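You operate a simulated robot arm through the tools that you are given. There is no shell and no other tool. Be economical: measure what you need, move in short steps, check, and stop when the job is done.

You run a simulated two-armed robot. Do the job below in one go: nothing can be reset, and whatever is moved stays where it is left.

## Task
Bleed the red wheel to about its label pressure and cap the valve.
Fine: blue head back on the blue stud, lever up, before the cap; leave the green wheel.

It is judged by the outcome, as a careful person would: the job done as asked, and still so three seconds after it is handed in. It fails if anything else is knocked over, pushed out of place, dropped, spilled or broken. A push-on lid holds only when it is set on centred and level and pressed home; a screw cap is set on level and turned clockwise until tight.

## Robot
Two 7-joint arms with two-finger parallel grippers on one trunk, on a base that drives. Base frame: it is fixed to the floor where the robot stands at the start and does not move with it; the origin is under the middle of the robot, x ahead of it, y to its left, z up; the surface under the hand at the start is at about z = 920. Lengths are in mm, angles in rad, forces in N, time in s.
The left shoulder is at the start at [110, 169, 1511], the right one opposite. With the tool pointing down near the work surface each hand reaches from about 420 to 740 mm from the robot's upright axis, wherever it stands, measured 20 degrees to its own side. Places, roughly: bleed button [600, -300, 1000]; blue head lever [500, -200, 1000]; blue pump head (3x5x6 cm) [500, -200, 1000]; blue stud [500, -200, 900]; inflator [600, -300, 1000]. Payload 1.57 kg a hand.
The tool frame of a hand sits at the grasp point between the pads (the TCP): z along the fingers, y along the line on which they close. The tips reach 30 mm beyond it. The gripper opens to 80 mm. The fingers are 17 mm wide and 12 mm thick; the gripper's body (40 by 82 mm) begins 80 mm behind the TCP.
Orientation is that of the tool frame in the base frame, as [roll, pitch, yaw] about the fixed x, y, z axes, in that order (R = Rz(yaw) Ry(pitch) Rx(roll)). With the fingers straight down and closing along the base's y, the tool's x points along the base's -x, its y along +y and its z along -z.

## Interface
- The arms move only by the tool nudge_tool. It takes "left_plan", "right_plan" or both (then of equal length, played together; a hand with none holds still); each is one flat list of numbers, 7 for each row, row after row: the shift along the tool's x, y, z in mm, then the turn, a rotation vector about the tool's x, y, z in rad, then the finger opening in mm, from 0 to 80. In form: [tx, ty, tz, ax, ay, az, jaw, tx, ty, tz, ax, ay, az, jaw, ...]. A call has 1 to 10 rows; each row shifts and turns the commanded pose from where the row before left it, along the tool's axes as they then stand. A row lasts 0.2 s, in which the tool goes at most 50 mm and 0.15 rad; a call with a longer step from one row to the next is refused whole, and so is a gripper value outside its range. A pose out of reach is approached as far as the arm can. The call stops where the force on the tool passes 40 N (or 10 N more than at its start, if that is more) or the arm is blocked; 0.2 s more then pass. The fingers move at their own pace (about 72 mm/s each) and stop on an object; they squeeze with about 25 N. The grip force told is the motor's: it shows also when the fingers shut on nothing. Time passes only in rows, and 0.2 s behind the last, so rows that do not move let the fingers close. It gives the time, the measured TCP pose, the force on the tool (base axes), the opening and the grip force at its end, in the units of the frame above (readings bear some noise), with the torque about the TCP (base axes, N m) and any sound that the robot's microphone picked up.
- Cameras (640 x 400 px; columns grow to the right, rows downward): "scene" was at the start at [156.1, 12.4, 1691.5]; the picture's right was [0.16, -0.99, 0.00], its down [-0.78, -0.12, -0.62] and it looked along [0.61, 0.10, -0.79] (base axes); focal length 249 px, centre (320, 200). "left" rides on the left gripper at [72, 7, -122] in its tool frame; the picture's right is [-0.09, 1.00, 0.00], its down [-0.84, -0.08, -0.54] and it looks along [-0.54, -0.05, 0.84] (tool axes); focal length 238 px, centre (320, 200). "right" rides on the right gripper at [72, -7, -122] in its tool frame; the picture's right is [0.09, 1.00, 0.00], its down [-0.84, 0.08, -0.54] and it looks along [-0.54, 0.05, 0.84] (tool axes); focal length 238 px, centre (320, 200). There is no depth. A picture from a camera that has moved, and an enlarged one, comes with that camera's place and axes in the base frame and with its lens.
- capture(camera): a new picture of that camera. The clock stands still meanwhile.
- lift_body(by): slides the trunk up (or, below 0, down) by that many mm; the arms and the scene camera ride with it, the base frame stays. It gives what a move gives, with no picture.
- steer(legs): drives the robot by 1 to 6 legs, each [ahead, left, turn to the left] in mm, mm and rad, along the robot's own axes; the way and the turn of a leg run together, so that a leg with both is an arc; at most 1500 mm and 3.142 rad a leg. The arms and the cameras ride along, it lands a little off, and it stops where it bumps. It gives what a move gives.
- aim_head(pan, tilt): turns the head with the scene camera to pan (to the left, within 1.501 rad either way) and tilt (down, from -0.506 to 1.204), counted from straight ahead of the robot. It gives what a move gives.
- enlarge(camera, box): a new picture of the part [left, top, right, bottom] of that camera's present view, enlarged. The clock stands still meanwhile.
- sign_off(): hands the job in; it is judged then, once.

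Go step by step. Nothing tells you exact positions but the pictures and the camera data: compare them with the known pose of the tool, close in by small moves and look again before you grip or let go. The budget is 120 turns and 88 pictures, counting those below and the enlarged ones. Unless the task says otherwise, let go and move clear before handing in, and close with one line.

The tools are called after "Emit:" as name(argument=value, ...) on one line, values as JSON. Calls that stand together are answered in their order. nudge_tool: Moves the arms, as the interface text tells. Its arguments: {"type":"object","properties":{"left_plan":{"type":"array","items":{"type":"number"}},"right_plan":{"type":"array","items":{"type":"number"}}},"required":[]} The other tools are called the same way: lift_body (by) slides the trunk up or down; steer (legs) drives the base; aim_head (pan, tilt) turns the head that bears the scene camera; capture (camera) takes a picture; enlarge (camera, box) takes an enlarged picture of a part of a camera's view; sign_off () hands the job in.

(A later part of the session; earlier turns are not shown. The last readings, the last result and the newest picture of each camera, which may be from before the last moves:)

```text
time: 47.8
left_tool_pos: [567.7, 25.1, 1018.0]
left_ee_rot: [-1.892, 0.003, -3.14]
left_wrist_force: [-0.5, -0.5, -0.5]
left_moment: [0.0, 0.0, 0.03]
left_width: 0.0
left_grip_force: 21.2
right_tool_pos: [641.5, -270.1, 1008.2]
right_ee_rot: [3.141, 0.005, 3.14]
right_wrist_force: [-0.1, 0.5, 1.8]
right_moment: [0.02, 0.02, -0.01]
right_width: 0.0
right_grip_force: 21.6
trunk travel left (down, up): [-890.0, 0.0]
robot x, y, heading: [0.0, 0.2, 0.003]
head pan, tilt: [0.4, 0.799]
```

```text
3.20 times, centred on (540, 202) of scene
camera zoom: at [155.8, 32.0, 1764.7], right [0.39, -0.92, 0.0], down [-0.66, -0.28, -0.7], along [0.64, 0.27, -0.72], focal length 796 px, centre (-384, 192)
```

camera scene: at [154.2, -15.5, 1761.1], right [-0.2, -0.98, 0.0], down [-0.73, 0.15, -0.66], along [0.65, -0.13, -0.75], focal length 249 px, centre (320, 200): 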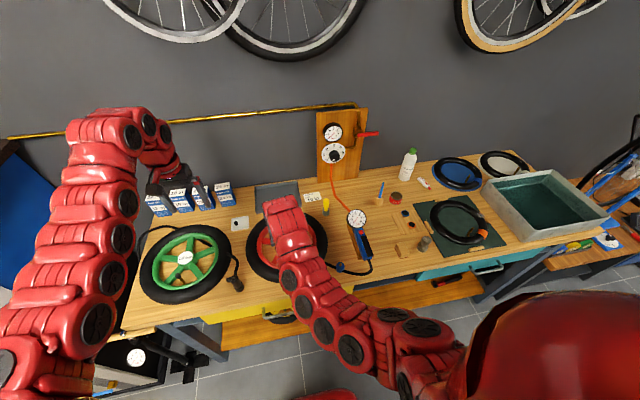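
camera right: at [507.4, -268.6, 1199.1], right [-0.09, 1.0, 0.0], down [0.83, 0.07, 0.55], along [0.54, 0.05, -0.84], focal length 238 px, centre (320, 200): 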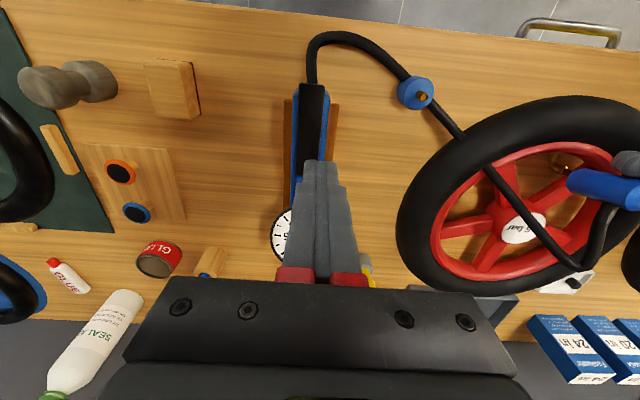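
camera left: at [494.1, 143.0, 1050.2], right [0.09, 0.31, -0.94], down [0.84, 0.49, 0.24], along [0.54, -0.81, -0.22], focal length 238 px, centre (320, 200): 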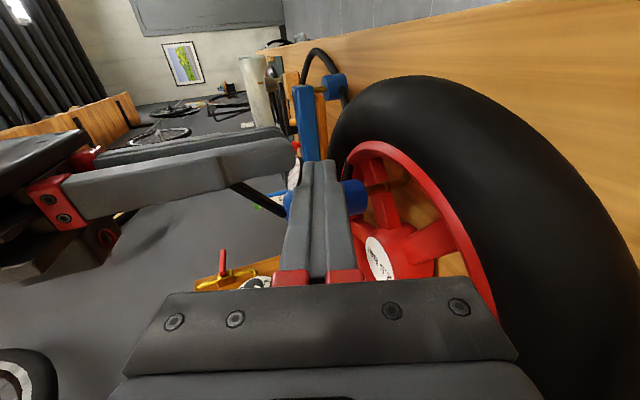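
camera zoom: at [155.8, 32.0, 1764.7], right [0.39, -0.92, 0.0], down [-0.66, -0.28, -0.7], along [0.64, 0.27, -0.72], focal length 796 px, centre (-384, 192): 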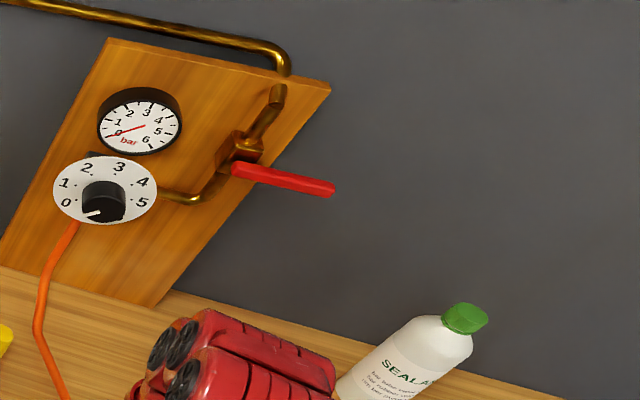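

Emit:
enlarge(camera="scene", box=[436, 261, 500, 301])

```text
10.00 times, centred on (468, 281) of scene
camera zoom: at [155.8, 32.0, 1764.7], right [0.39, -0.92, 0.0], down [-0.66, -0.28, -0.7], along [0.64, 0.27, -0.72], focal length 2486 px, centre (-1160, -610)
```

zoom: 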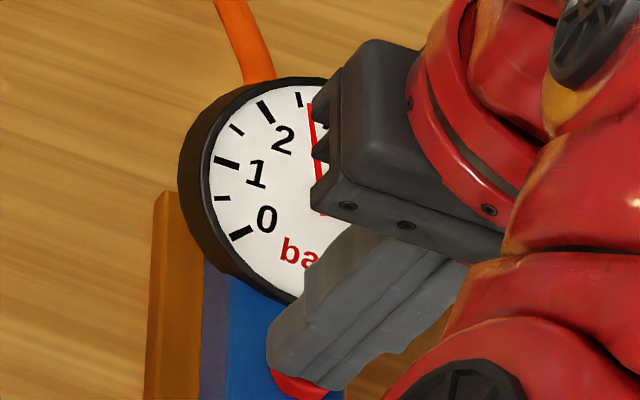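

The needle is just past the 2.5 tick, about 2.7 bar. One more very brief press.

Emit:
nudge_tool(right_plan=[0, 0, 5, 0, 0, 0, 0, 0, 0, -6, 0, 0, 0, 0])

Emit:
enlarge(camera="scene", box=[446, 263, 478, 291])

```text
time: 48.4
left_tool_pos: [567.3, 24.5, 1018.3]
left_ee_rot: [-1.893, 0.001, -3.141]
left_wrist_force: [0.1, 0.4, 0.5]
left_moment: [0.02, -0.02, 0.0]
left_width: 0.0
left_grip_force: 21.2
right_tool_pos: [638.9, -269.3, 1007.9]
right_ee_rot: [-3.141, 0.003, -3.141]
right_wrist_force: [-0.3, -0.1, 1.5]
right_moment: [-0.03, 0.01, 0.01]
right_width: 0.0
right_grip_force: 21.4
trunk travel left (down, up): [-890.0, 0.0]
robot x, y, heading: [-1.1, 2.4, -0.001]
head pan, tilt: [0.4, 0.799]
```

```text
14.29 times, centred on (462, 277) of scene
camera zoom: at [156.3, 31.6, 1764.6], right [0.39, -0.92, 0.0], down [-0.66, -0.28, -0.7], along [0.64, 0.27, -0.72], focal length 3552 px, centre (-1709, -900)
```

zoom: 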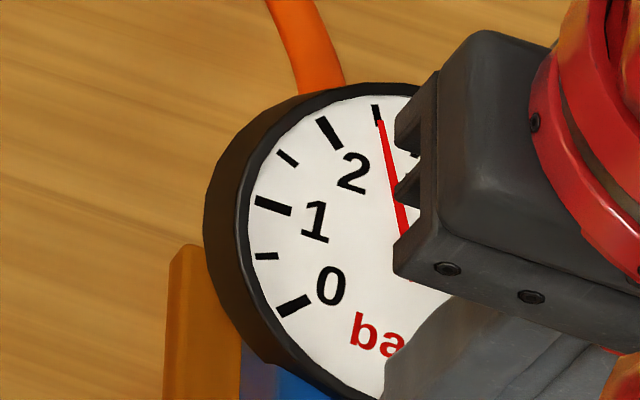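

The gauge now sits on 2.5 bar. Next, the right hand will return to hold the head from above while the left fingertip lifts the lever from underneath. First the left slides under the knob, and the right rises off the button.

Emit:
nudge_tool(right_plan=[0, 0, -25, 0, 0, 0, 0, 0, 0, -25, 0, 0, 0, 0, 0, 0, -17, 0, 0, 0, 0, 25, 45, 0, 0, 0, 0, 20, 25, 43, 0, 0, 0, 0, 40, 0, 48, 0, 0, 0, 0, 60, 0, 48, 0, 0, 0, 0, 80, 0, 48, 0, 0, 0, 0, 80, 0, 46, 0, 0, 0, 0, 80, 0, 0, 0, 0, 0, 0, 80], left_plan=[0, 7.6, 2.5, 0, 0, 0, 0, 12, 0, 0, 0, 0, 0, 0, 12, 0, 0, 0, 0, 0, 0, 10, 0, 0, 0, 0, 0, 0, 0, 0, 0, 0, 0, 0, 0, 0, 0, 0, 0, 0, 0, 0, 0, 0, 0, 0, 0, 0, 0, 0, 0, 0, 0, 0, 0, 0, 0, 0, 0, 0, 0, 0, 0, 0, 0, 0, 0, 0, 0, 0])

Emit:
capture(camera="right")

```text
refused: row 4 steps farther than a row can; nothing moved
```

```text
15 pictures are left
camera right: at [568.4, -276.4, 1130.0], right [-0.09, 1.0, 0.0], down [0.84, 0.08, 0.54], along [0.54, 0.05, -0.84], focal length 238 px, centre (320, 200)
```

right: 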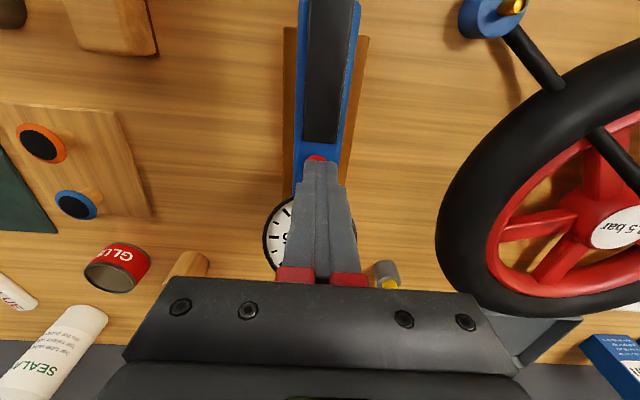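

One step was too long and the call was refused. I'll resend with shorter steps, no picture yet.

Emit:
nudge_tool(right_plan=[0, 0, -25, 0, 0, 0, 0, 0, 0, -25, 0, 0, 0, 0, 0, 0, -17, 0, 0, 0, 0, 17, 45, 0, 0, 0, 0, 20, 17, 45, 0, 0, 0, 0, 40, 17, 45, 0, 0, 0, 0, 60, 0, 48, 0, 0, 0, 0, 80, 0, 48, 0, 0, 0, 0, 80, 0, 47, 0, 0, 0, 0, 80, 0, 0, 0, 0, 0, 0, 80], left_plan=[0, 7.6, 2.5, 0, 0, 0, 0, 12, 0, 0, 0, 0, 0, 0, 12, 0, 0, 0, 0, 0, 0, 10, 0, 0, 0, 0, 0, 0, 0, 0, 0, 0, 0, 0, 0, 0, 0, 0, 0, 0, 0, 0, 0, 0, 0, 0, 0, 0, 0, 0, 0, 0, 0, 0, 0, 0, 0, 0, 0, 0, 0, 0, 0, 0, 0, 0, 0, 0, 0, 0])

Emit:
capture(camera="right")

```text
time: 50.6
left_tool_pos: [534.1, 25.8, 1011.5]
left_ee_rot: [-1.893, 0.001, -3.14]
left_wrist_force: [0.8, -0.4, 0.2]
left_moment: [-0.03, 0.01, 0.02]
left_width: 0.0
left_grip_force: 21.5
right_tool_pos: [590.7, 10.9, 1075.0]
right_ee_rot: [3.139, 0.005, 3.14]
right_wrist_force: [-0.6, 0.2, -0.6]
right_moment: [0.02, 0.03, -0.01]
right_width: 80.2
right_grip_force: 0.1
trunk travel left (down, up): [-890.0, 0.0]
robot x, y, heading: [1.0, 1.0, 0.0]
head pan, tilt: [0.4, 0.799]
```

```text
14 pictures are left
camera right: at [519.4, 3.7, 1196.5], right [-0.09, 1.0, 0.0], down [0.83, 0.08, 0.55], along [0.54, 0.05, -0.84], focal length 238 px, centre (320, 200)
```

right: 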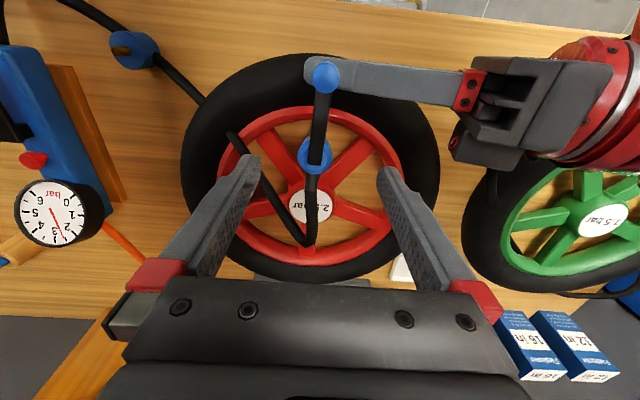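

The left fingertip is under the knob and the gauge still shows about 2.5. Now I'll lower the right hand over the head and grip it.

Emit:
nudge_tool(right_plan=[3, -3, 0, 0, 0, 0, 80, 0, 0, 20, 0, 0, 0, 80, 0, 0, 20, 0, 0, 0, 80, 0, 0, 13, 0, 0, 0, 80, 0, 0, 0, 0, 0, 0, 45, 0, 0, 0, 0, 0, 0, 20, 0, 0, 0, 0, 0, 0, 10, 0, 0, 0, 0, 0, 0, 10])

```text
time: 52.4
left_tool_pos: [534.0, 26.6, 1010.6]
left_ee_rot: [-1.89, 0.001, -3.14]
left_wrist_force: [-0.1, -0.4, 0.1]
left_moment: [-0.01, -0.05, -0.02]
left_width: 0.3
left_grip_force: 21.4
right_tool_pos: [587.4, 5.3, 1023.8]
right_ee_rot: [3.139, 0.005, -3.141]
right_wrist_force: [0.3, 5.2, -0.1]
right_moment: [0.57, 0.1, 0.17]
right_width: 25.7
right_grip_force: 24.7
trunk travel left (down, up): [-890.0, 0.0]
robot x, y, heading: [3.3, 2.5, 0.0]
head pan, tilt: [0.4, 0.799]
```

Gripped with a small side load. I'll relax it by 2 mm and start lifting the lever with the left fingertip.

Emit:
nudge_tool(right_plan=[0, 2, 0, 0, 0, 0, 10, 0, 0, 0, 0, 0, 0, 10, 0, 0, 0, 0, 0, 0, 10, 0, 0, 0, 0, 0, 0, 10, 0, 0, 0, 0, 0, 0, 10], left_plan=[0, 0, 0, 0, 0, 0, 0, 0, -5.7, -1.9, 0, 0, 0, 0, 0, -9.5, -3.1, 0, 0, 0, 0, -2, -10.4, -3.5, 0, 0, 0, 0, -5, -10.4, -3.5, 0, 0, 0, 0])

Emit:
capture(camera="left")

```text
time: 53.6
left_tool_pos: [541.7, 26.1, 1049.2]
left_ee_rot: [-1.891, 0.002, -3.139]
left_wrist_force: [-0.5, -0.1, 0.6]
left_moment: [0.0, 0.0, -0.04]
left_width: 0.1
left_grip_force: 20.7
right_tool_pos: [586.8, 5.8, 1021.1]
right_ee_rot: [-3.14, 0.004, 3.138]
right_wrist_force: [-1.8, -3.2, 0.8]
right_moment: [-0.12, 0.04, -0.02]
right_width: 25.7
right_grip_force: 24.9
trunk travel left (down, up): [-890.0, 0.0]
robot x, y, heading: [-0.3, 0.1, 0.002]
head pan, tilt: [0.4, 0.799]
```

```text
13 pictures are left
camera left: at [469.7, 143.6, 1080.5], right [0.09, 0.31, -0.94], down [0.84, 0.49, 0.25], along [0.54, -0.81, -0.22], focal length 238 px, centre (320, 200)
```

left: 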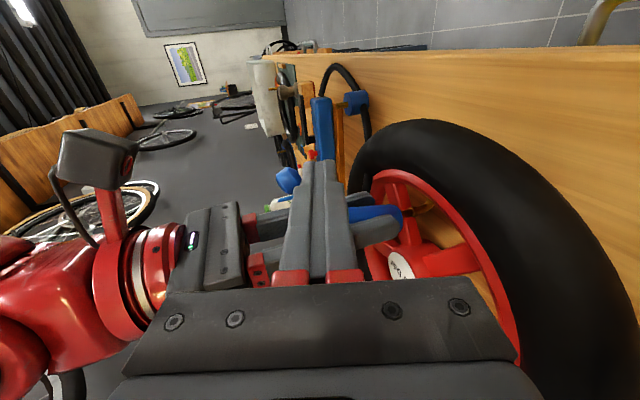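

The knob rides up on the fingertip with almost no force. I'll continue the arc to the original up position.

Emit:
nudge_tool(left_plan=[-5, -7.6, -2.5, 0, 0, 0, 0, -5, -6.6, -2.2, 0, 0, 0, 0, -4, -7.6, -2.5, 0, 0, 0, 0, 0, 0, 0, 0, 0, 0, 0])

Emit:
enlarge(camera="right", box=[240, 110, 400, 280])

```text
time: 54.6
left_tool_pos: [555.0, 25.6, 1071.7]
left_ee_rot: [-1.891, 0.001, -3.141]
left_wrist_force: [-6.1, 1.4, -11.4]
left_moment: [0.13, 0.04, -0.06]
left_width: 0.0
left_grip_force: 21.0
right_tool_pos: [588.1, 5.9, 1023.0]
right_ee_rot: [-3.141, 0.007, -3.141]
right_wrist_force: [5.5, -0.9, 10.2]
right_moment: [0.15, 0.57, 0.04]
right_width: 25.9
right_grip_force: 24.6
trunk travel left (down, up): [-890.0, 0.0]
robot x, y, heading: [0.3, -2.0, -0.001]
head pan, tilt: [0.4, 0.799]
```

```text
2.35 times, centred on (320, 195) of right
camera zoom: at [516.1, 0.3, 1144.6], right [-0.09, 1.0, 0.0], down [0.83, 0.08, 0.55], along [0.55, 0.05, -0.84], focal length 561 px, centre (320, 212)
```

zoom: 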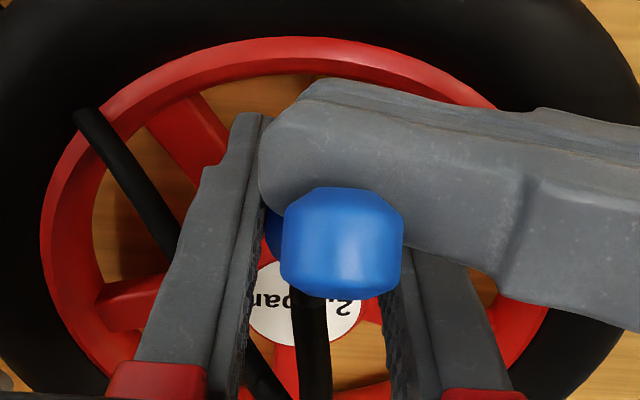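

The lever met its end stop (about 11 N). I'll back the left hand off and out, then check the gauge to confirm it unlocked.

Emit:
nudge_tool(left_plan=[3, 5, 2, 0, 0, 0, 0, 0, 0, -30, 0, 0, 0, 0, 0, 0, -40, 0, 0, 0, 0, 0, -10, -45, 0, 0, 0, 0, 0, -10, -45, 0, 0, 0, 0, 0, 0, 0, 0, 0, 0, 0])

Emit:
enlarge(camera="scene", box=[340, 240, 500, 340])

```text
time: 56.0
left_tool_pos: [551.4, 170.8, 1135.6]
left_ee_rot: [-1.893, 0.001, -3.14]
left_wrist_force: [0.5, 0.1, -0.7]
left_moment: [0.01, -0.02, -0.03]
left_width: 0.0
left_grip_force: 21.4
right_tool_pos: [587.9, 6.3, 1021.3]
right_ee_rot: [3.14, 0.002, 3.141]
right_wrist_force: [2.5, 1.6, -0.9]
right_moment: [0.04, -0.07, 0.01]
right_width: 25.8
right_grip_force: 25.1
trunk travel left (down, up): [-890.0, 0.0]
robot x, y, heading: [1.1, 0.0, 0.0]
head pan, tilt: [0.4, 0.799]
```

```text
4.00 times, centred on (420, 290) of scene
camera zoom: at [157.2, 31.2, 1764.5], right [0.39, -0.92, 0.0], down [-0.66, -0.28, -0.7], along [0.64, 0.27, -0.72], focal length 994 px, centre (-80, -160)
```

zoom: 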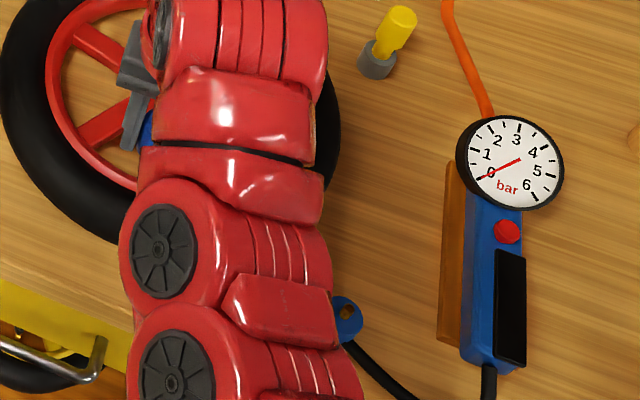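

Gauge at 0, so the head is unlocked. I'll pull it straight up off the valve and carry it above the stud.

Emit:
nudge_tool(right_plan=[0, 0, -8, 0, 0, 0, 10, 0, 0, -12, 0, 0, 0, 10, 0, 0, -15, 0, 0, 0, 10, 0, 0, -17, 0, 0, 0, 10, 10, -40, 0, 0, 0, 0, 10, 12, -45, 0, 0, 0, 0, 10, 13, -45, 0, 0, 0, 0, 10, 12, -45, 0, 0, 0, 0, 10, 0, 0, 0, 0, 0, 0, 10])

Emit:
capture(camera="right")

```text
time: 58.0
left_tool_pos: [551.0, 171.3, 1134.1]
left_ee_rot: [-1.893, 0.001, -3.139]
left_wrist_force: [0.2, -0.3, -0.3]
left_moment: [-0.01, 0.0, 0.01]
left_width: 0.0
left_grip_force: 21.0
right_tool_pos: [538.2, -170.8, 1073.7]
right_ee_rot: [-3.141, 0.005, 3.141]
right_wrist_force: [-0.3, 0.2, -2.5]
right_moment: [-0.01, 0.0, -0.02]
right_width: 25.7
right_grip_force: 24.8
trunk travel left (down, up): [-890.0, 0.0]
robot x, y, heading: [2.9, 2.9, -0.001]
head pan, tilt: [0.4, 0.799]
```

```text
10 pictures are left
camera right: at [466.8, -175.9, 1195.7], right [-0.09, 1.0, 0.0], down [0.83, 0.08, 0.55], along [0.54, 0.05, -0.84], focal length 238 px, centre (320, 200)
```

right: 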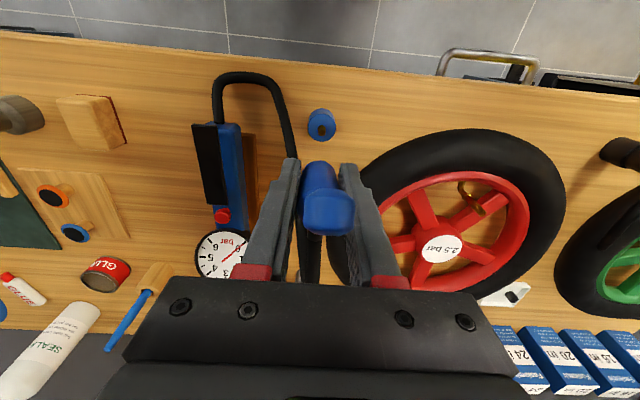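

The stud lines up in the image, needing about 2 mm more forward. I'll lower toward the stud.

Emit:
nudge_tool(right_plan=[-2, 0, 20, 0, 0, 0, 10, 0, 0, 20, 0, 0, 0, 10, 0, 0, 20, 0, 0, 0, 10, 0, 0, 10, 0, 0, 0, 10, 0, 0, 5, 0, 0, 0, 10])

```text
time: 59.2
left_tool_pos: [549.7, 171.2, 1135.5]
left_ee_rot: [-1.89, 0.004, -3.14]
left_wrist_force: [-0.6, 0.7, -0.7]
left_moment: [-0.01, 0.01, 0.0]
left_width: 0.0
left_grip_force: 21.0
right_tool_pos: [540.2, -169.0, 999.5]
right_ee_rot: [3.141, 0.011, 3.14]
right_wrist_force: [-1.1, -0.4, 19.1]
right_moment: [0.02, 0.12, 0.0]
right_width: 25.5
right_grip_force: 24.7
trunk travel left (down, up): [-890.0, 0.0]
robot x, y, heading: [3.6, -4.8, 0.003]
head pan, tilt: [0.4, 0.799]
```

19 N already, about 15 mm above the expected seat, so it may be catching on the stud's rim. I'll look.

Emit:
enlarge(camera="right", box=[272, 110, 368, 200])

```text
4.44 times, centred on (320, 155) of right
camera zoom: at [468.5, -175.7, 1122.1], right [-0.09, 1.0, 0.0], down [0.83, 0.08, 0.55], along [0.55, 0.05, -0.84], focal length 1059 px, centre (320, 400)
```

zoom: 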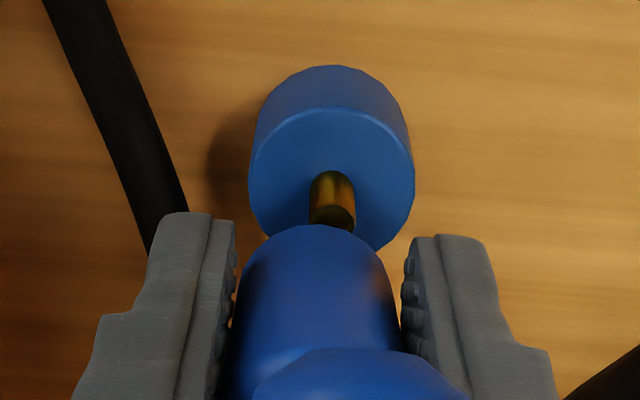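

The head is sitting ahead of the stud (+x) by several mm, not on it. I'll lift 15 mm and look at its free posture.

Emit:
nudge_tool(right_plan=[0, 0, -8, 0, 0, 0, 10, 0, 0, -8, 0, 0, 0, 10, 0, 0, 0, 0, 0, 0, 10])

Emit:
enlarge(camera="right", box=[256, 110, 384, 240])

```text
time: 60.0
left_tool_pos: [552.5, 170.3, 1134.4]
left_ee_rot: [-1.891, -0.002, -3.14]
left_wrist_force: [-0.3, -0.8, 0.5]
left_moment: [-0.04, -0.03, -0.02]
left_width: 0.0
left_grip_force: 21.7
right_tool_pos: [541.6, -169.4, 1013.5]
right_ee_rot: [3.14, 0.005, 3.14]
right_wrist_force: [-0.8, 0.3, -1.3]
right_moment: [-0.03, 0.0, 0.0]
right_width: 25.6
right_grip_force: 25.1
trunk travel left (down, up): [-890.0, 0.0]
robot x, y, heading: [4.6, 0.5, -0.003]
head pan, tilt: [0.4, 0.799]
```

```text
3.08 times, centred on (320, 175) of right
camera zoom: at [470.2, -175.4, 1135.9], right [-0.09, 1.0, 0.0], down [0.83, 0.08, 0.55], along [0.54, 0.05, -0.84], focal length 733 px, centre (320, 277)
```

zoom: 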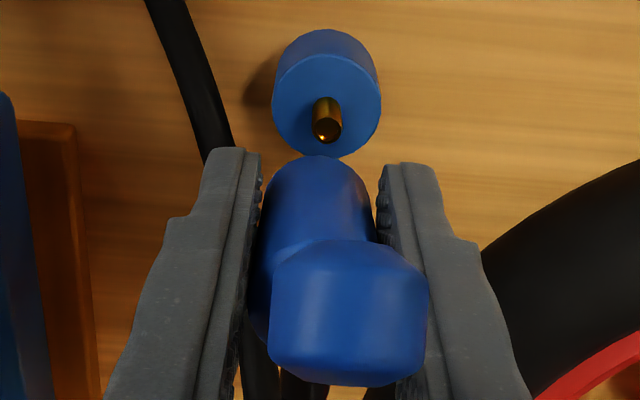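

The stud is at (538.8, -167.4), but the head looks tilted or forward in the grip. The left camera gives a side view, so I'll check there.

Emit:
enlarge(camera="left", box=[256, 40, 400, 130])

```text
4.44 times, centred on (328, 85) of left
camera zoom: at [479.9, 288.0, 1166.4], right [0.09, 0.31, -0.94], down [0.84, 0.49, 0.25], along [0.54, -0.81, -0.22], focal length 1059 px, centre (284, 711)
```

zoom: 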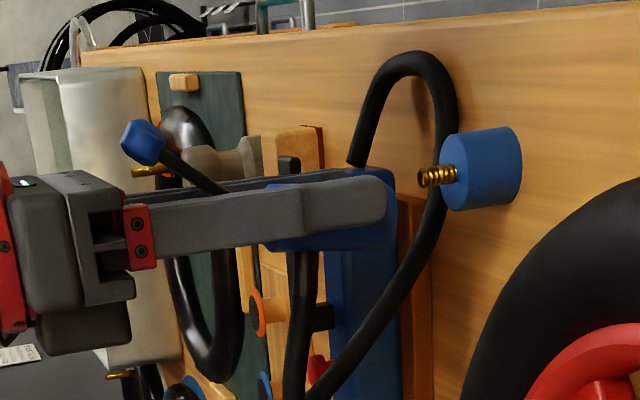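

The side view shows the head nearly upright (about 3° off) but 13–14 mm too far ahead of the stud. I'll correct the tilt and shift back, then verify from the side.

Emit:
nudge_tool(right_plan=[6, 1, 0, 0, 0.03, 0, 10, 5.5, 0.5, 0, 0, 0.03, 0, 10, 0, 0, 0, 0, 0, 0, 10])

Emit:
enlarge(camera="left", box=[292, 50, 388, 110])

```text
time: 60.8
left_tool_pos: [552.3, 170.3, 1135.1]
left_ee_rot: [-1.893, 0.0, -3.141]
left_wrist_force: [-0.1, 0.3, 0.2]
left_moment: [-0.03, 0.06, 0.02]
left_width: 0.2
left_grip_force: 20.8
right_tool_pos: [529.9, -166.3, 1015.0]
right_ee_rot: [3.141, -0.055, 3.139]
right_wrist_force: [0.3, 0.6, -1.4]
right_moment: [-0.04, 0.0, 0.0]
right_width: 25.8
right_grip_force: 25.1
trunk travel left (down, up): [-890.0, 0.0]
robot x, y, heading: [-1.3, 1.9, 0.0]
head pan, tilt: [0.4, 0.799]
```

```text
6.67 times, centred on (340, 80) of left
camera zoom: at [479.4, 288.2, 1166.6], right [0.09, 0.31, -0.94], down [0.84, 0.49, 0.25], along [0.54, -0.81, -0.22], focal length 1589 px, centre (187, 1000)
```

zoom: 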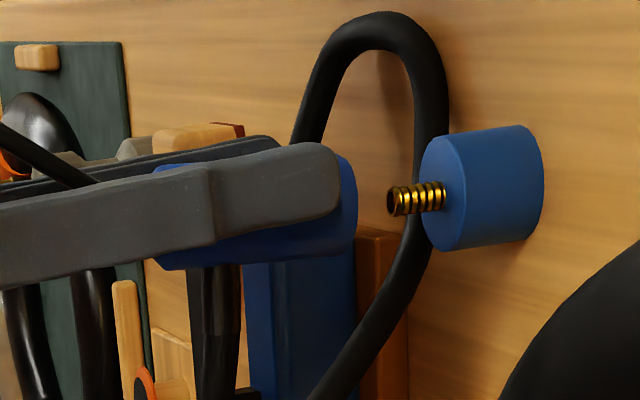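

Now the head's axis lines up with the stud within about 1.5 mm. I'll correct by 1 mm and lower gently.

Emit:
nudge_tool(right_plan=[-1.2, 0, 8, 0, 0, 0, 10, 0, 0, 6, 0, 0, 0, 10, 0, 0, 4, 0, 0, 0, 10, 0, 0, 4, 0, 0, 0, 10])

```text
time: 61.8
left_tool_pos: [553.1, 170.9, 1134.1]
left_ee_rot: [-1.891, 0.001, -3.141]
left_wrist_force: [0.6, -0.1, 0.0]
left_moment: [0.0, 0.0, 0.01]
left_width: 0.1
left_grip_force: 21.5
right_tool_pos: [530.2, -166.9, 992.6]
right_ee_rot: [3.139, -0.054, 3.141]
right_wrist_force: [4.2, -1.6, -0.5]
right_moment: [-0.06, -0.13, 0.01]
right_width: 25.5
right_grip_force: 24.8
trunk travel left (down, up): [-890.0, 0.0]
robot x, y, heading: [3.5, -0.6, 0.003]
head pan, tilt: [0.4, 0.799]
```

It is on the stud with no vertical resistance. I'll keep going down to seat it.

Emit:
nudge_tool(right_plan=[-0.7, 0, 4, 0, 0, 0, 10, -0.5, 0, 3, 0, 0, 0, 10, -0.2, 0, 3, 0, 0, 0, 10, 0, 0, 2, 0, 0, 0, 10])

```text
time: 62.8
left_tool_pos: [551.4, 170.7, 1134.8]
left_ee_rot: [-1.891, 0.001, -3.14]
left_wrist_force: [-0.6, -0.5, 0.0]
left_moment: [0.01, 0.01, -0.02]
left_width: 0.0
left_grip_force: 21.3
right_tool_pos: [530.9, -165.5, 982.2]
right_ee_rot: [3.141, -0.05, 3.141]
right_wrist_force: [2.9, 1.4, 20.5]
right_moment: [0.09, 0.05, 0.0]
right_width: 25.6
right_grip_force: 24.4
trunk travel left (down, up): [-890.0, 0.0]
robot x, y, heading: [1.3, 0.2, 0.002]
head pan, tilt: [0.4, 0.799]
```

Seated force at the expected height. I'll press slightly more, then release and rise.

Emit:
nudge_tool(right_plan=[0, 0, 1.5, 0, 0, 0, 10, 0, 0, -1, 0, 0, 0, 10, 0, 0, 0, 0, 0, 0, 40, 0, 0, 0, 0, 0, 0, 80, 0, 0, 0, 0, 0, 0, 80, -3, 0, -25, 0, 0, 0, 80, -3, 0, -35, 0, 0, 0, 80, 0, 0, -20, 0, -0.055, 0, 80, 0, 0, 0, 0, 0, 0, 80])

Emit:
enlarge(camera="left", box=[256, 40, 400, 130])

```text
time: 64.8
left_tool_pos: [551.7, 169.4, 1135.5]
left_ee_rot: [-1.892, 0.001, -3.14]
left_wrist_force: [0.2, -0.3, 0.2]
left_moment: [0.0, -0.03, -0.01]
left_width: 0.1
left_grip_force: 21.5
right_tool_pos: [541.2, -168.4, 1059.6]
right_ee_rot: [3.141, 0.001, 3.138]
right_wrist_force: [-0.4, 0.1, -0.2]
right_moment: [0.04, 0.0, 0.01]
right_width: 80.2
right_grip_force: 0.1
trunk travel left (down, up): [-890.0, 0.0]
robot x, y, heading: [1.4, 3.2, -0.001]
head pan, tilt: [0.4, 0.799]
```

```text
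4.44 times, centred on (328, 85) of left
camera zoom: at [479.5, 287.9, 1166.7], right [0.09, 0.31, -0.94], down [0.84, 0.49, 0.25], along [0.54, -0.81, -0.22], focal length 1059 px, centre (284, 711)
```

zoom: 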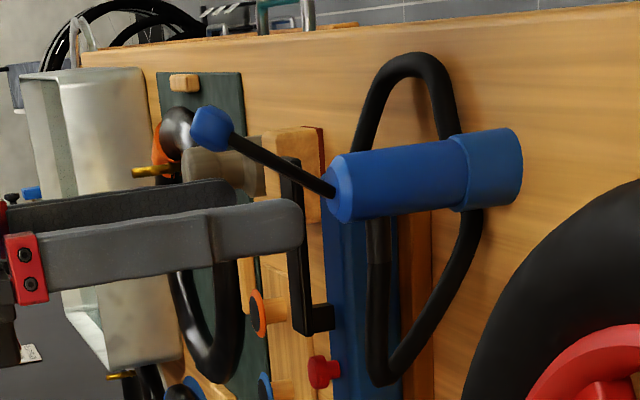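

The head is back on the blue stud with the lever up. Next is the cap in the tray near (815, 204), which is too far for now, so I'll first retract the right hand and point the left hand down, then drive forward.

Emit:
nudge_tool(right_plan=[20, 0, 0, 0, 0, 0, 80, 30, 0, -5, 0, 0, 0, 80, 35, 0, -10, 0, 0, 0, 80, 10, -30, -10, 0, 0, 0, 80, 0, -40, 0, 0, 0, 0, 80, 0, -40, 0, 0, 0, 0, 80, 0, -20, 0, 0, 0, 0, 80, 0, 0, 0, 0, 0, 0, 80, 0, 0, 0, 0, 0, 0, 80, 0, 0, 0, 0, 0, 0, 80], left_plan=[0, 0, 0, -0.139, 0, 0, 0, 0, 0, 0, -0.139, 0, 0, 0, 0, 0, 0, -0.139, 0, 0, 0, 0, 0, 0, -0.139, 0, 0, 0, 0, 0, 0, -0.139, 0, 0, 0, 0, 0, 0, -0.139, 0, 0, 0, 0, 0, 0, -0.139, 0, 0, 0, 0, 0, 0, -0.139, 0, 0, 0, 0, 0, 0, -0.139, 0, 0, 0, 0, 0, 0, 0, 0, 0, 40])

Emit:
steer(legs=[[100, 0, 0]])

```text
time: 67.0
left_tool_pos: [630.6, 195.2, 1046.4]
left_ee_rot: [3.141, 0.001, -3.141]
left_wrist_force: [0.6, -0.1, 0.6]
left_moment: [0.01, 0.03, 0.01]
left_width: 39.9
left_grip_force: 0.0
left hand out of reach, approached as far as the arm can: row 2, 3, 4, 5, 6, 7, 8, 9
right_tool_pos: [442.6, -295.9, 1081.4]
right_ee_rot: [-3.134, 0.004, 3.141]
right_wrist_force: [-0.2, 0.6, -0.7]
right_moment: [-0.01, 0.05, 0.0]
right_width: 80.0
right_grip_force: 0.1
right hand out of reach, approached as far as the arm can: row 7
trunk travel left (down, up): [-890.0, 0.0]
robot x, y, heading: [-1.6, 0.2, -0.002]
head pan, tilt: [0.4, 0.799]
```

```text
time: 68.2
left_tool_pos: [727.8, 196.1, 1046.8]
left_ee_rot: [-3.14, 0.001, -3.141]
left_wrist_force: [-0.4, -0.3, -0.2]
left_moment: [-0.01, -0.03, 0.01]
left_width: 40.0
left_grip_force: 0.2
right_tool_pos: [541.4, -294.9, 1083.6]
right_ee_rot: [-3.136, 0.005, 3.139]
right_wrist_force: [0.0, 0.9, -0.6]
right_moment: [-0.05, 0.0, 0.0]
right_width: 79.9
right_grip_force: 0.1
trunk travel left (down, up): [-890.0, 0.0]
robot x, y, heading: [97.2, -1.8, -0.001]
head pan, tilt: [0.4, 0.799]
```

The drive went freely. I'll move the left hand over the tray and look down at the cap.

Emit:
nudge_tool(left_plan=[-40, 4, 0, 0, 0, 0, 40, -40, 4, 0, 0, 0, 0, 40, 0, 0, 35, 0, 0, 0, 40, 0, 0, 0, 0, 0, 0, 40])

Emit:
enlarge(camera="left", box=[256, 100, 384, 200])

```text
time: 69.2
left_tool_pos: [796.2, 200.3, 1015.8]
left_ee_rot: [-3.141, 0.001, 3.14]
left_wrist_force: [0.3, -0.9, 0.2]
left_moment: [0.03, -0.04, -0.01]
left_width: 40.2
left_grip_force: 0.0
left hand out of reach, approached as far as the arm can: row 3
right_tool_pos: [541.1, -297.2, 1082.4]
right_ee_rot: [-3.136, 0.005, 3.139]
right_wrist_force: [-0.5, 0.1, 0.1]
right_moment: [0.0, 0.02, 0.0]
right_width: 80.2
right_grip_force: 0.1
trunk travel left (down, up): [-890.0, 0.0]
robot x, y, heading: [98.7, 0.1, -0.001]
head pan, tilt: [0.4, 0.799]
```

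```text
4.00 times, centred on (320, 150) of left
camera zoom: at [724.7, 206.4, 1137.5], right [0.09, 1.0, 0.0], down [0.84, -0.08, 0.54], along [0.54, -0.05, -0.84], focal length 953 px, centre (320, 400)
```

zoom: 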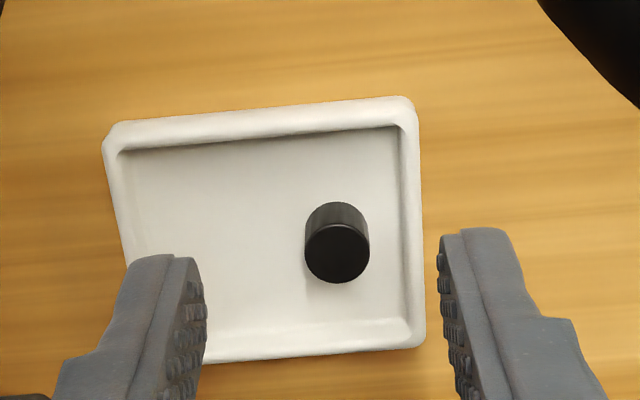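

Cap at about (813, 202), top z≈937, about 14 mm wide. I need to be closer to reach down, so I'll drive another 60 mm and set the hand over the cap.

Emit:
steer(legs=[[60, 0, 0]])

Emit:
nudge_tool(left_plan=[22, 1, 0, 0, 0, 0, 40, 20, 1, 0, 0, 0, 0, 40, 0, 0, 25, 0, 0, 0, 40, 0, 0, 0, 0, 0, 0, 40])

```text
time: 70.2
left_tool_pos: [852.7, 201.7, 1017.2]
left_ee_rot: [-3.142, 0.003, -3.141]
left_wrist_force: [0.2, -0.2, -0.5]
left_moment: [-0.03, -0.01, 0.01]
left_width: 39.9
left_grip_force: 0.0
right_tool_pos: [596.6, -295.9, 1084.6]
right_ee_rot: [-3.137, 0.007, 3.138]
right_wrist_force: [-0.6, -0.7, 0.2]
right_moment: [0.0, -0.07, -0.01]
right_width: 79.9
right_grip_force: 0.1
trunk travel left (down, up): [-890.0, 0.0]
robot x, y, heading: [154.3, -0.0, -0.001]
head pan, tilt: [0.4, 0.799]
```

```text
time: 71.2
left_tool_pos: [813.3, 203.6, 990.1]
left_ee_rot: [3.141, 0.0, 3.14]
left_wrist_force: [-0.7, 0.0, 0.2]
left_moment: [0.02, 0.0, -0.04]
left_width: 39.9
left_grip_force: 0.0
right_tool_pos: [600.8, -296.8, 1082.9]
right_ee_rot: [-3.135, 0.005, 3.139]
right_wrist_force: [0.0, 0.5, -0.6]
right_moment: [-0.04, -0.01, -0.02]
right_width: 80.0
right_grip_force: 0.1
trunk travel left (down, up): [-890.0, 0.0]
robot x, y, heading: [158.3, 0.4, -0.004]
head pan, tilt: [0.4, 0.799]
```

The tray's side wall is too close for fingers closing along y, so I'll turn the hand 90° counter-clockwise to close along x. That also leaves clockwise travel for screwing.

Emit:
nudge_tool(left_plan=[0, 0, 0, 0, 0, -0.15, 24, 0, 0, 0, 0, 0, -0.15, 24, 0, 0, 0, 0, 0, -0.15, 24, 0, 0, 0, 0, 0, -0.15, 24, 0, 0, 0, 0, 0, -0.15, 24, 0, 0, 0, 0, 0, -0.15, 24, 0, 0, 0, 0, 0, -0.15, 24, 0, 0, 0, 0, 0, -0.15, 24, 0, 0, 0, 0, 0, -0.15, 24, 0, 0, 0, 0, 0, -0.15, 24])

```text
time: 73.4
left_tool_pos: [814.1, 203.2, 991.0]
left_ee_rot: [-3.141, 0.0, -1.638]
left_wrist_force: [-1.0, -0.1, 0.3]
left_moment: [0.01, -0.01, 0.0]
left_width: 24.0
left_grip_force: 0.1
right_tool_pos: [602.4, -296.7, 1081.5]
right_ee_rot: [-3.137, 0.004, 3.138]
right_wrist_force: [-0.2, 0.2, -0.3]
right_moment: [0.0, -0.02, 0.01]
right_width: 79.9
right_grip_force: 0.0
trunk travel left (down, up): [-890.0, 0.0]
robot x, y, heading: [158.0, 0.2, -0.0]
head pan, tilt: [0.4, 0.799]
```

Rotated. I'll lower over the cap to z≈958, watching for any contact, then close.

Emit:
nudge_tool(left_plan=[1.2, 0, 12, 0, 0, 0, 24, 0, 0, 12, 0, 0, 0, 24, 0, 0, 9, 0, 0, 0, 24, 0, 0, 0, 0, 0, 0, 24, 0, 0, 0, 0, 0, 0, 5, 0, 0, 0, 0, 0, 0, 5])

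```text
time: 74.8
left_tool_pos: [814.9, 203.0, 958.4]
left_ee_rot: [3.141, -0.001, -1.642]
left_wrist_force: [1.5, -0.2, 0.0]
left_moment: [-0.01, 0.01, -0.01]
left_width: 13.4
left_grip_force: 24.8
right_tool_pos: [600.9, -295.8, 1082.3]
right_ee_rot: [-3.136, 0.004, 3.139]
right_wrist_force: [0.9, 0.7, -0.3]
right_moment: [0.0, 0.01, -0.02]
right_width: 80.3
right_grip_force: 0.0
trunk travel left (down, up): [-890.0, 0.0]
robot x, y, heading: [158.5, -2.0, -0.001]
head pan, tilt: [0.4, 0.799]
```

Cap gripped (13.4 mm). I'll lift it and drive back 100 mm.

Emit:
nudge_tool(left_plan=[0, 0, -12, 0, 0, 0, 5, 0, 0, -30, 0, 0, 0, 5, 0, 0, -35, 0, 0, 0, 5, 0, 0, -25, 0, 0, 0, 5, 0, 0, 0, 0, 0, 0, 5])

Emit:
steer(legs=[[-110, 0, 0]])

```text
time: 76.0
left_tool_pos: [813.6, 202.1, 1060.5]
left_ee_rot: [3.14, 0.0, -1.643]
left_wrist_force: [0.2, 0.7, -0.5]
left_moment: [0.03, 0.06, 0.01]
left_width: 13.4
left_grip_force: 25.3
right_tool_pos: [601.1, -294.4, 1081.9]
right_ee_rot: [-3.137, 0.003, 3.137]
right_wrist_force: [1.0, -0.2, 0.8]
right_moment: [0.03, -0.02, 0.01]
right_width: 80.0
right_grip_force: 0.0
trunk travel left (down, up): [-890.0, 0.0]
robot x, y, heading: [160.6, -0.9, 0.0]
head pan, tilt: [0.4, 0.799]
```

```text
time: 77.2
left_tool_pos: [703.5, 201.4, 1058.3]
left_ee_rot: [3.141, 0.002, -1.644]
left_wrist_force: [0.6, 0.4, -0.5]
left_moment: [0.0, 0.0, -0.02]
left_width: 13.3
left_grip_force: 24.8
right_tool_pos: [491.0, -296.5, 1082.0]
right_ee_rot: [-3.137, 0.002, 3.139]
right_wrist_force: [-0.5, -0.1, -0.3]
right_moment: [0.04, -0.01, 0.01]
right_width: 80.3
right_grip_force: 0.0
trunk travel left (down, up): [-890.0, 0.0]
robot x, y, heading: [43.8, 2.1, -0.003]
head pan, tilt: [0.4, 0.799]
```

Now carry the cap over the valve at height, and look.

Emit:
nudge_tool(left_plan=[40, 20.4, 0, 0, 0, 0, 5, 40, 20.4, 0, 0, 0, 0, 5, 40, 20.4, 0, 0, 0, 0, 5, 40, 20.4, 0, 0, 0, 0, 5, 40, 20.4, 0, 0, 0, 0, 5, 0, 0, 0, 0, 0, 0, 5])

Emit:
enlarge(camera="left", box=[272, 120, 368, 200])

```text
time: 78.6
left_tool_pos: [622.4, 2.3, 1038.5]
left_ee_rot: [3.14, 0.001, -1.641]
left_wrist_force: [0.6, 0.3, -0.6]
left_moment: [-0.01, 0.02, 0.0]
left_width: 13.4
left_grip_force: 25.4
left hand out of reach, approached as far as the arm can: row 2, 3, 4, 5
right_tool_pos: [489.4, -293.4, 1081.4]
right_ee_rot: [-3.135, 0.005, 3.139]
right_wrist_force: [0.0, 0.5, 0.2]
right_moment: [-0.03, 0.03, 0.02]
right_width: 80.1
right_grip_force: 0.0
trunk travel left (down, up): [-890.0, 0.0]
robot x, y, heading: [46.2, 0.1, -0.003]
head pan, tilt: [0.4, 0.799]
```

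```text
5.00 times, centred on (320, 160) of left
camera zoom: at [610.9, -69.3, 1160.9], right [-0.99, 0.16, 0.0], down [0.14, 0.83, 0.54], along [0.09, 0.53, -0.84], focal length 1192 px, centre (320, 400)
```

zoom: 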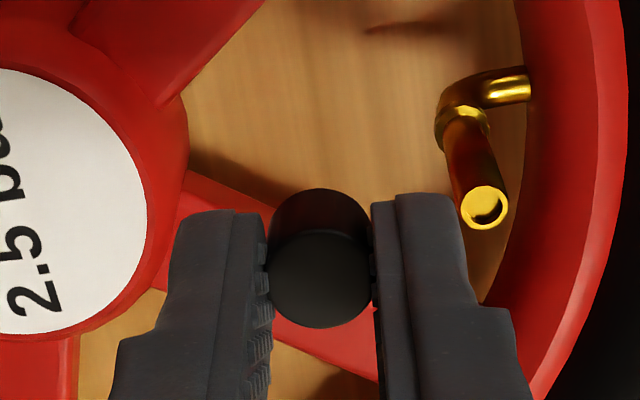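

The arm is too close to the robot here. The valve tip sits 24 mm short and 2 mm to the left of the cap. I'll side-step, drive back 50 mm and raise before coming back over the valve.

Emit:
nudge_tool(left_plan=[-25, 0, 0, 0, 0, 0, 5, -25, 0, 0, 0, 0, 0, 5, 0, 0, 0, 0, 0, 0, 5])

Emit:
steer(legs=[[-55, 0, 0]])

Emit:
nudge_tool(left_plan=[0, 0, -12, 0, 0, 0, 5, 0, 0, -10, 0, 0, 0, 5, 0, 0, 0, 0, 0, 0, 5])

```text
time: 79.4
left_tool_pos: [632.4, 50.3, 1033.2]
left_ee_rot: [3.138, 0.003, -1.642]
left_wrist_force: [1.0, 0.1, 0.4]
left_moment: [-0.01, -0.02, 0.0]
left_width: 13.1
left_grip_force: 25.6
left hand out of reach, approached as far as the arm can: row 1, 2
right_tool_pos: [488.4, -296.0, 1080.9]
right_ee_rot: [-3.135, 0.003, 3.137]
right_wrist_force: [0.2, 0.2, 0.0]
right_moment: [0.02, 0.01, -0.02]
right_width: 80.0
right_grip_force: 0.0
trunk travel left (down, up): [-890.0, 0.0]
robot x, y, heading: [48.6, -1.8, -0.002]
head pan, tilt: [0.4, 0.799]
```

```text
time: 80.3
left_tool_pos: [582.7, 52.5, 1030.1]
left_ee_rot: [3.134, 0.001, -1.639]
left_wrist_force: [0.6, -0.3, 0.1]
left_moment: [-0.01, 0.03, 0.0]
left_width: 13.3
left_grip_force: 25.1
right_tool_pos: [441.0, -295.5, 1081.2]
right_ee_rot: [-3.136, 0.0, 3.14]
right_wrist_force: [0.1, 0.6, -0.3]
right_moment: [-0.01, 0.0, -0.04]
right_width: 80.0
right_grip_force: 0.1
trunk travel left (down, up): [-890.0, 0.0]
robot x, y, heading: [-9.6, -0.1, -0.001]
head pan, tilt: [0.4, 0.799]
```

```text
time: 81.1
left_tool_pos: [587.5, 50.4, 1050.2]
left_ee_rot: [3.137, 0.001, -1.64]
left_wrist_force: [-0.5, -0.4, 0.2]
left_moment: [-0.01, -0.01, 0.01]
left_width: 13.1
left_grip_force: 25.6
left hand out of reach, approached as far as the arm can: row 1, 2
right_tool_pos: [434.9, -295.5, 1083.7]
right_ee_rot: [-3.137, 0.004, 3.14]
right_wrist_force: [-0.1, 0.5, 0.3]
right_moment: [0.01, -0.03, 0.03]
right_width: 80.1
right_grip_force: 0.1
trunk travel left (down, up): [-890.0, 0.0]
robot x, y, heading: [-7.3, 2.5, -0.002]
head pan, tilt: [0.4, 0.799]
```

I'm right at the arm's height limit. I'll drive back another 40 mm for slack, then move over the valve.

Emit:
steer(legs=[[-40, 0, 0]])

```text
time: 82.0
left_tool_pos: [555.0, 49.3, 1045.2]
left_ee_rot: [3.129, 0.001, -1.641]
left_wrist_force: [-0.3, -0.1, 0.0]
left_moment: [-0.02, 0.06, 0.02]
left_width: 13.2
left_grip_force: 25.1
right_tool_pos: [402.9, -294.3, 1079.4]
right_ee_rot: [-3.137, -0.001, 3.141]
right_wrist_force: [1.0, -0.1, 0.1]
right_moment: [0.0, 0.08, 0.0]
right_width: 79.9
right_grip_force: 0.0
trunk travel left (down, up): [-890.0, 0.0]
robot x, y, heading: [-44.4, -2.5, 0.001]
head pan, tilt: [0.4, 0.799]
```

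Emit:
nudge_tool(left_plan=[0, -22, -6, 0.012, 0, 0, 5, 0, -22, 0, 0, 0, 0, 5, 21, 0, 0, 0, 0, 0, 5, 21, 0, 0, 0, 0, 0, 5, 0, 0, 0, 0, 0, 0, 5])

Emit:
enlarge(camera="left", box=[272, 120, 368, 200])

```text
time: 83.2
left_tool_pos: [591.1, 5.5, 1056.1]
left_ee_rot: [-3.136, 0.001, -1.641]
left_wrist_force: [0.4, 0.9, -1.1]
left_moment: [0.0, 0.0, 0.01]
left_width: 13.1
left_grip_force: 24.9
right_tool_pos: [398.0, -295.0, 1082.1]
right_ee_rot: [-3.136, 0.003, 3.14]
right_wrist_force: [-0.2, 0.2, 0.1]
right_moment: [0.01, 0.01, 0.06]
right_width: 80.3
right_grip_force: 0.0
trunk travel left (down, up): [-890.0, 0.0]
robot x, y, heading: [-48.2, -1.1, -0.005]
head pan, tilt: [0.4, 0.799]
```

```text
5.00 times, centred on (320, 160) of left
camera zoom: at [579.5, -66.2, 1177.3], right [-0.99, 0.16, -0.01], down [0.13, 0.83, 0.54], along [0.09, 0.54, -0.84], focal length 1192 px, centre (320, 400)
```

zoom: 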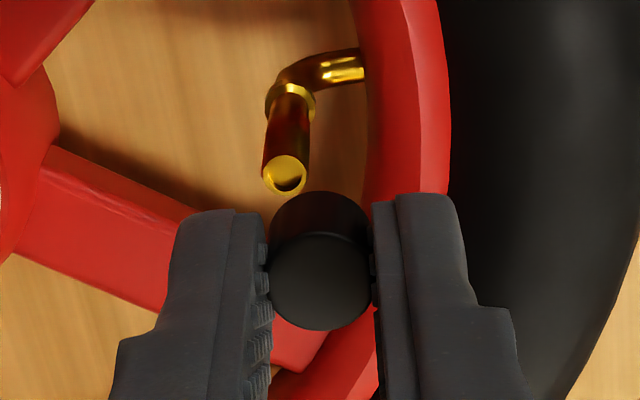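

The valve tip is now measured at (598, 6), 6.6 mm ahead of the cap. I'll shift and lower to just above it.

Emit:
nudge_tool(left_plan=[-0.5, -6.6, 0, -0.005, 0, 0, 5, 0, 0, 10, 0, 0, 0, 5, 0, 0, 10, 0, 0, 0, 5, 0, 0, 0, 0, 0, 0, 5])

Emit:
enlarge(camera="left", box=[280, 120, 360, 190])

```text
time: 84.2
left_tool_pos: [597.0, 4.7, 1034.8]
left_ee_rot: [-3.141, 0.002, -1.639]
left_wrist_force: [0.1, 1.5, 0.2]
left_moment: [0.01, -0.01, 0.0]
left_width: 13.2
left_grip_force: 25.0
right_tool_pos: [397.9, -295.5, 1082.0]
right_ee_rot: [-3.137, 0.004, 3.14]
right_wrist_force: [-0.1, 0.3, -0.2]
right_moment: [-0.01, -0.01, -0.02]
right_width: 80.0
right_grip_force: 0.1
trunk travel left (down, up): [-890.0, 0.0]
robot x, y, heading: [-46.8, -4.5, 0.001]
head pan, tilt: [0.4, 0.799]
```

```text
5.71 times, centred on (320, 155) of left
camera zoom: at [585.3, -66.4, 1156.0], right [-0.99, 0.16, 0.0], down [0.13, 0.83, 0.54], along [0.09, 0.54, -0.84], focal length 1362 px, centre (320, 457)
```

zoom: 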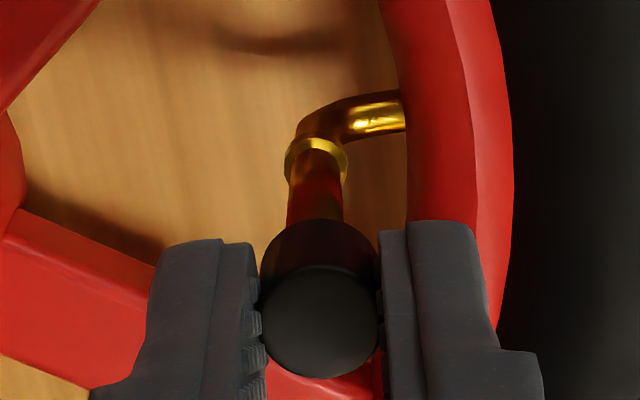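

Alignment is within about 1 mm. I'll make that small correction and lower to contact.

Emit:
nudge_tool(left_plan=[-1, -0.5, 2, 0, 0, 0, 5, 0, 0, 2, 0, 0, 0, 5, 0, 0, 2, 0, 0, 0, 5, 0, 0, 1, 0, 0, 0, 5])

```text
time: 85.2
left_tool_pos: [598.1, 6.8, 1027.6]
left_ee_rot: [-3.139, 0.002, -1.64]
left_wrist_force: [-0.1, -0.3, 0.7]
left_moment: [0.02, 0.0, 0.01]
left_width: 13.3
left_grip_force: 24.8
right_tool_pos: [398.2, -295.5, 1081.7]
right_ee_rot: [-3.138, 0.004, 3.14]
right_wrist_force: [-0.6, -0.4, 0.1]
right_moment: [-0.02, 0.04, 0.0]
right_width: 79.9
right_grip_force: 0.1
trunk travel left (down, up): [-890.0, 0.0]
robot x, y, heading: [-46.5, -1.7, 0.002]
head pan, tilt: [0.4, 0.799]
```

Emit:
nudge_tool(left_plan=[0, 0, 1.5, 0, 0, 0, 5, 0, 0, 1.5, 0, 0, 0, 5, 0, 0, 1.5, 0, 0, 0, 5])

```text
time: 86.0
left_tool_pos: [598.3, 6.6, 1024.0]
left_ee_rot: [-3.14, 0.001, -1.64]
left_wrist_force: [-0.4, -0.7, -0.3]
left_moment: [0.03, 0.01, 0.01]
left_width: 13.3
left_grip_force: 25.0
right_tool_pos: [397.8, -295.6, 1083.0]
right_ee_rot: [-3.137, 0.002, 3.139]
right_wrist_force: [1.4, 0.3, -0.2]
right_moment: [-0.04, 0.0, -0.01]
right_width: 80.1
right_grip_force: 0.1
trunk travel left (down, up): [-890.0, 0.0]
robot x, y, heading: [-50.0, -1.9, -0.005]
head pan, tilt: [0.4, 0.799]
```

Still no contact. I'll continue in small steps.

Emit:
nudge_tool(left_plan=[0, 0, 1.5, 0, 0, 0, 5, 0, 0, 1.5, 0, 0, 0, 5, 0, 0, 1.5, 0, 0, 0, 5])

```text
time: 86.8
left_tool_pos: [597.3, 5.6, 1019.1]
left_ee_rot: [-3.14, 0.001, -1.643]
left_wrist_force: [0.0, -1.1, 0.1]
left_moment: [-0.07, 0.05, -0.01]
left_width: 13.1
left_grip_force: 24.9
right_tool_pos: [397.5, -296.1, 1082.1]
right_ee_rot: [-3.136, 0.004, 3.139]
right_wrist_force: [-0.4, 0.2, -1.3]
right_moment: [0.0, -0.02, 0.01]
right_width: 79.9
right_grip_force: 0.1
trunk travel left (down, up): [-890.0, 0.0]
robot x, y, heading: [-47.0, -0.2, -0.001]
head pan, tilt: [0.4, 0.799]
```

Emit:
nudge_tool(left_plan=[0, 0, 1.5, 0, 0, 0, 5, 0, 0, 1.5, 0, 0, 0, 5])

```text
time: 87.4
left_tool_pos: [597.2, 6.4, 1016.9]
left_ee_rot: [-3.138, 0.001, -1.64]
left_wrist_force: [0.4, -1.2, 8.3]
left_moment: [-0.03, -0.01, -0.01]
left_width: 13.2
left_grip_force: 24.6
right_tool_pos: [395.9, -295.6, 1082.1]
right_ee_rot: [-3.137, 0.007, 3.14]
right_wrist_force: [0.8, 0.0, 0.2]
right_moment: [0.0, -0.02, 0.0]
right_width: 80.2
right_grip_force: 0.0
trunk travel left (down, up): [-890.0, 0.0]
robot x, y, heading: [-47.6, 0.4, -0.001]
head pan, tilt: [0.4, 0.799]
```

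Clean vertical contact at 8 N with no side load. I'll turn clockwise with a light downward feed and watch the torque.

Emit:
nudge_tool(left_plan=[0, 0, 0.2, 0, 0, 0.15, 5, 0, 0, 0.2, 0, 0, 0.15, 5, 0, 0, 0.2, 0, 0, 0.15, 5, 0, 0, 0.2, 0, 0, 0.15, 5, 0, 0, 0.2, 0, 0, 0.15, 5, 0, 0, 0.2, 0, 0, 0.15, 5, 0, 0, 0.2, 0, 0, 0.15, 5, 0, 0, 0.2, 0, 0, 0.15, 5, 0, 0, 0.2, 0, 0, 0.15, 5, 0, 0, 0.2, 0, 0, 0.15, 5])

```text
time: 89.6
left_tool_pos: [597.7, 7.1, 1014.7]
left_ee_rot: [3.141, 0.004, 3.142]
left_wrist_force: [7.7, 2.0, 26.5]
left_moment: [0.05, -0.07, 0.03]
left_width: 13.5
left_grip_force: 24.9
right_tool_pos: [395.8, -294.4, 1082.3]
right_ee_rot: [-3.137, 0.004, 3.139]
right_wrist_force: [-0.4, -1.2, 0.0]
right_moment: [0.0, -0.01, 0.01]
right_width: 80.1
right_grip_force: 0.0
trunk travel left (down, up): [-890.0, 0.0]
robot x, y, heading: [-46.8, 0.3, 0.0]
head pan, tilt: [0.4, 0.799]
```

Force rose to 26 N from the feed. I'll keep turning without feeding further.

Emit:
nudge_tool(left_plan=[0, 0, -0.2, 0, 0, 0.15, 5, 0, 0, -0.2, 0, 0, 0.15, 5, 0, 0, 0, 0, 0, 0.15, 5, 0, 0, 0, 0, 0, 0.15, 5, 0, 0, 0, 0, 0, 0.15, 5, 0, 0, 0, 0, 0, 0.15, 5, 0, 0, 0, 0, 0, 0.15, 5, 0, 0, 0, 0, 0, 0.15, 5, 0, 0, 0, 0, 0, 0.15, 5, 0, 0, 0, 0, 0, 0.15, 5])

```text
time: 91.8
left_tool_pos: [597.5, 6.1, 1014.4]
left_ee_rot: [3.138, 0.0, 1.643]
left_wrist_force: [9.0, 7.0, 24.2]
left_moment: [0.38, -0.22, 0.01]
left_width: 13.6
left_grip_force: 25.0
right_tool_pos: [396.6, -294.6, 1083.1]
right_ee_rot: [-3.133, 0.006, 3.14]
right_wrist_force: [-0.1, 0.4, -0.7]
right_moment: [-0.01, 0.0, 0.02]
right_width: 79.9
right_grip_force: 0.1
trunk travel left (down, up): [-890.0, 0.0]
robot x, y, heading: [-42.8, 1.5, 0.001]
head pan, tilt: [0.4, 0.799]
```

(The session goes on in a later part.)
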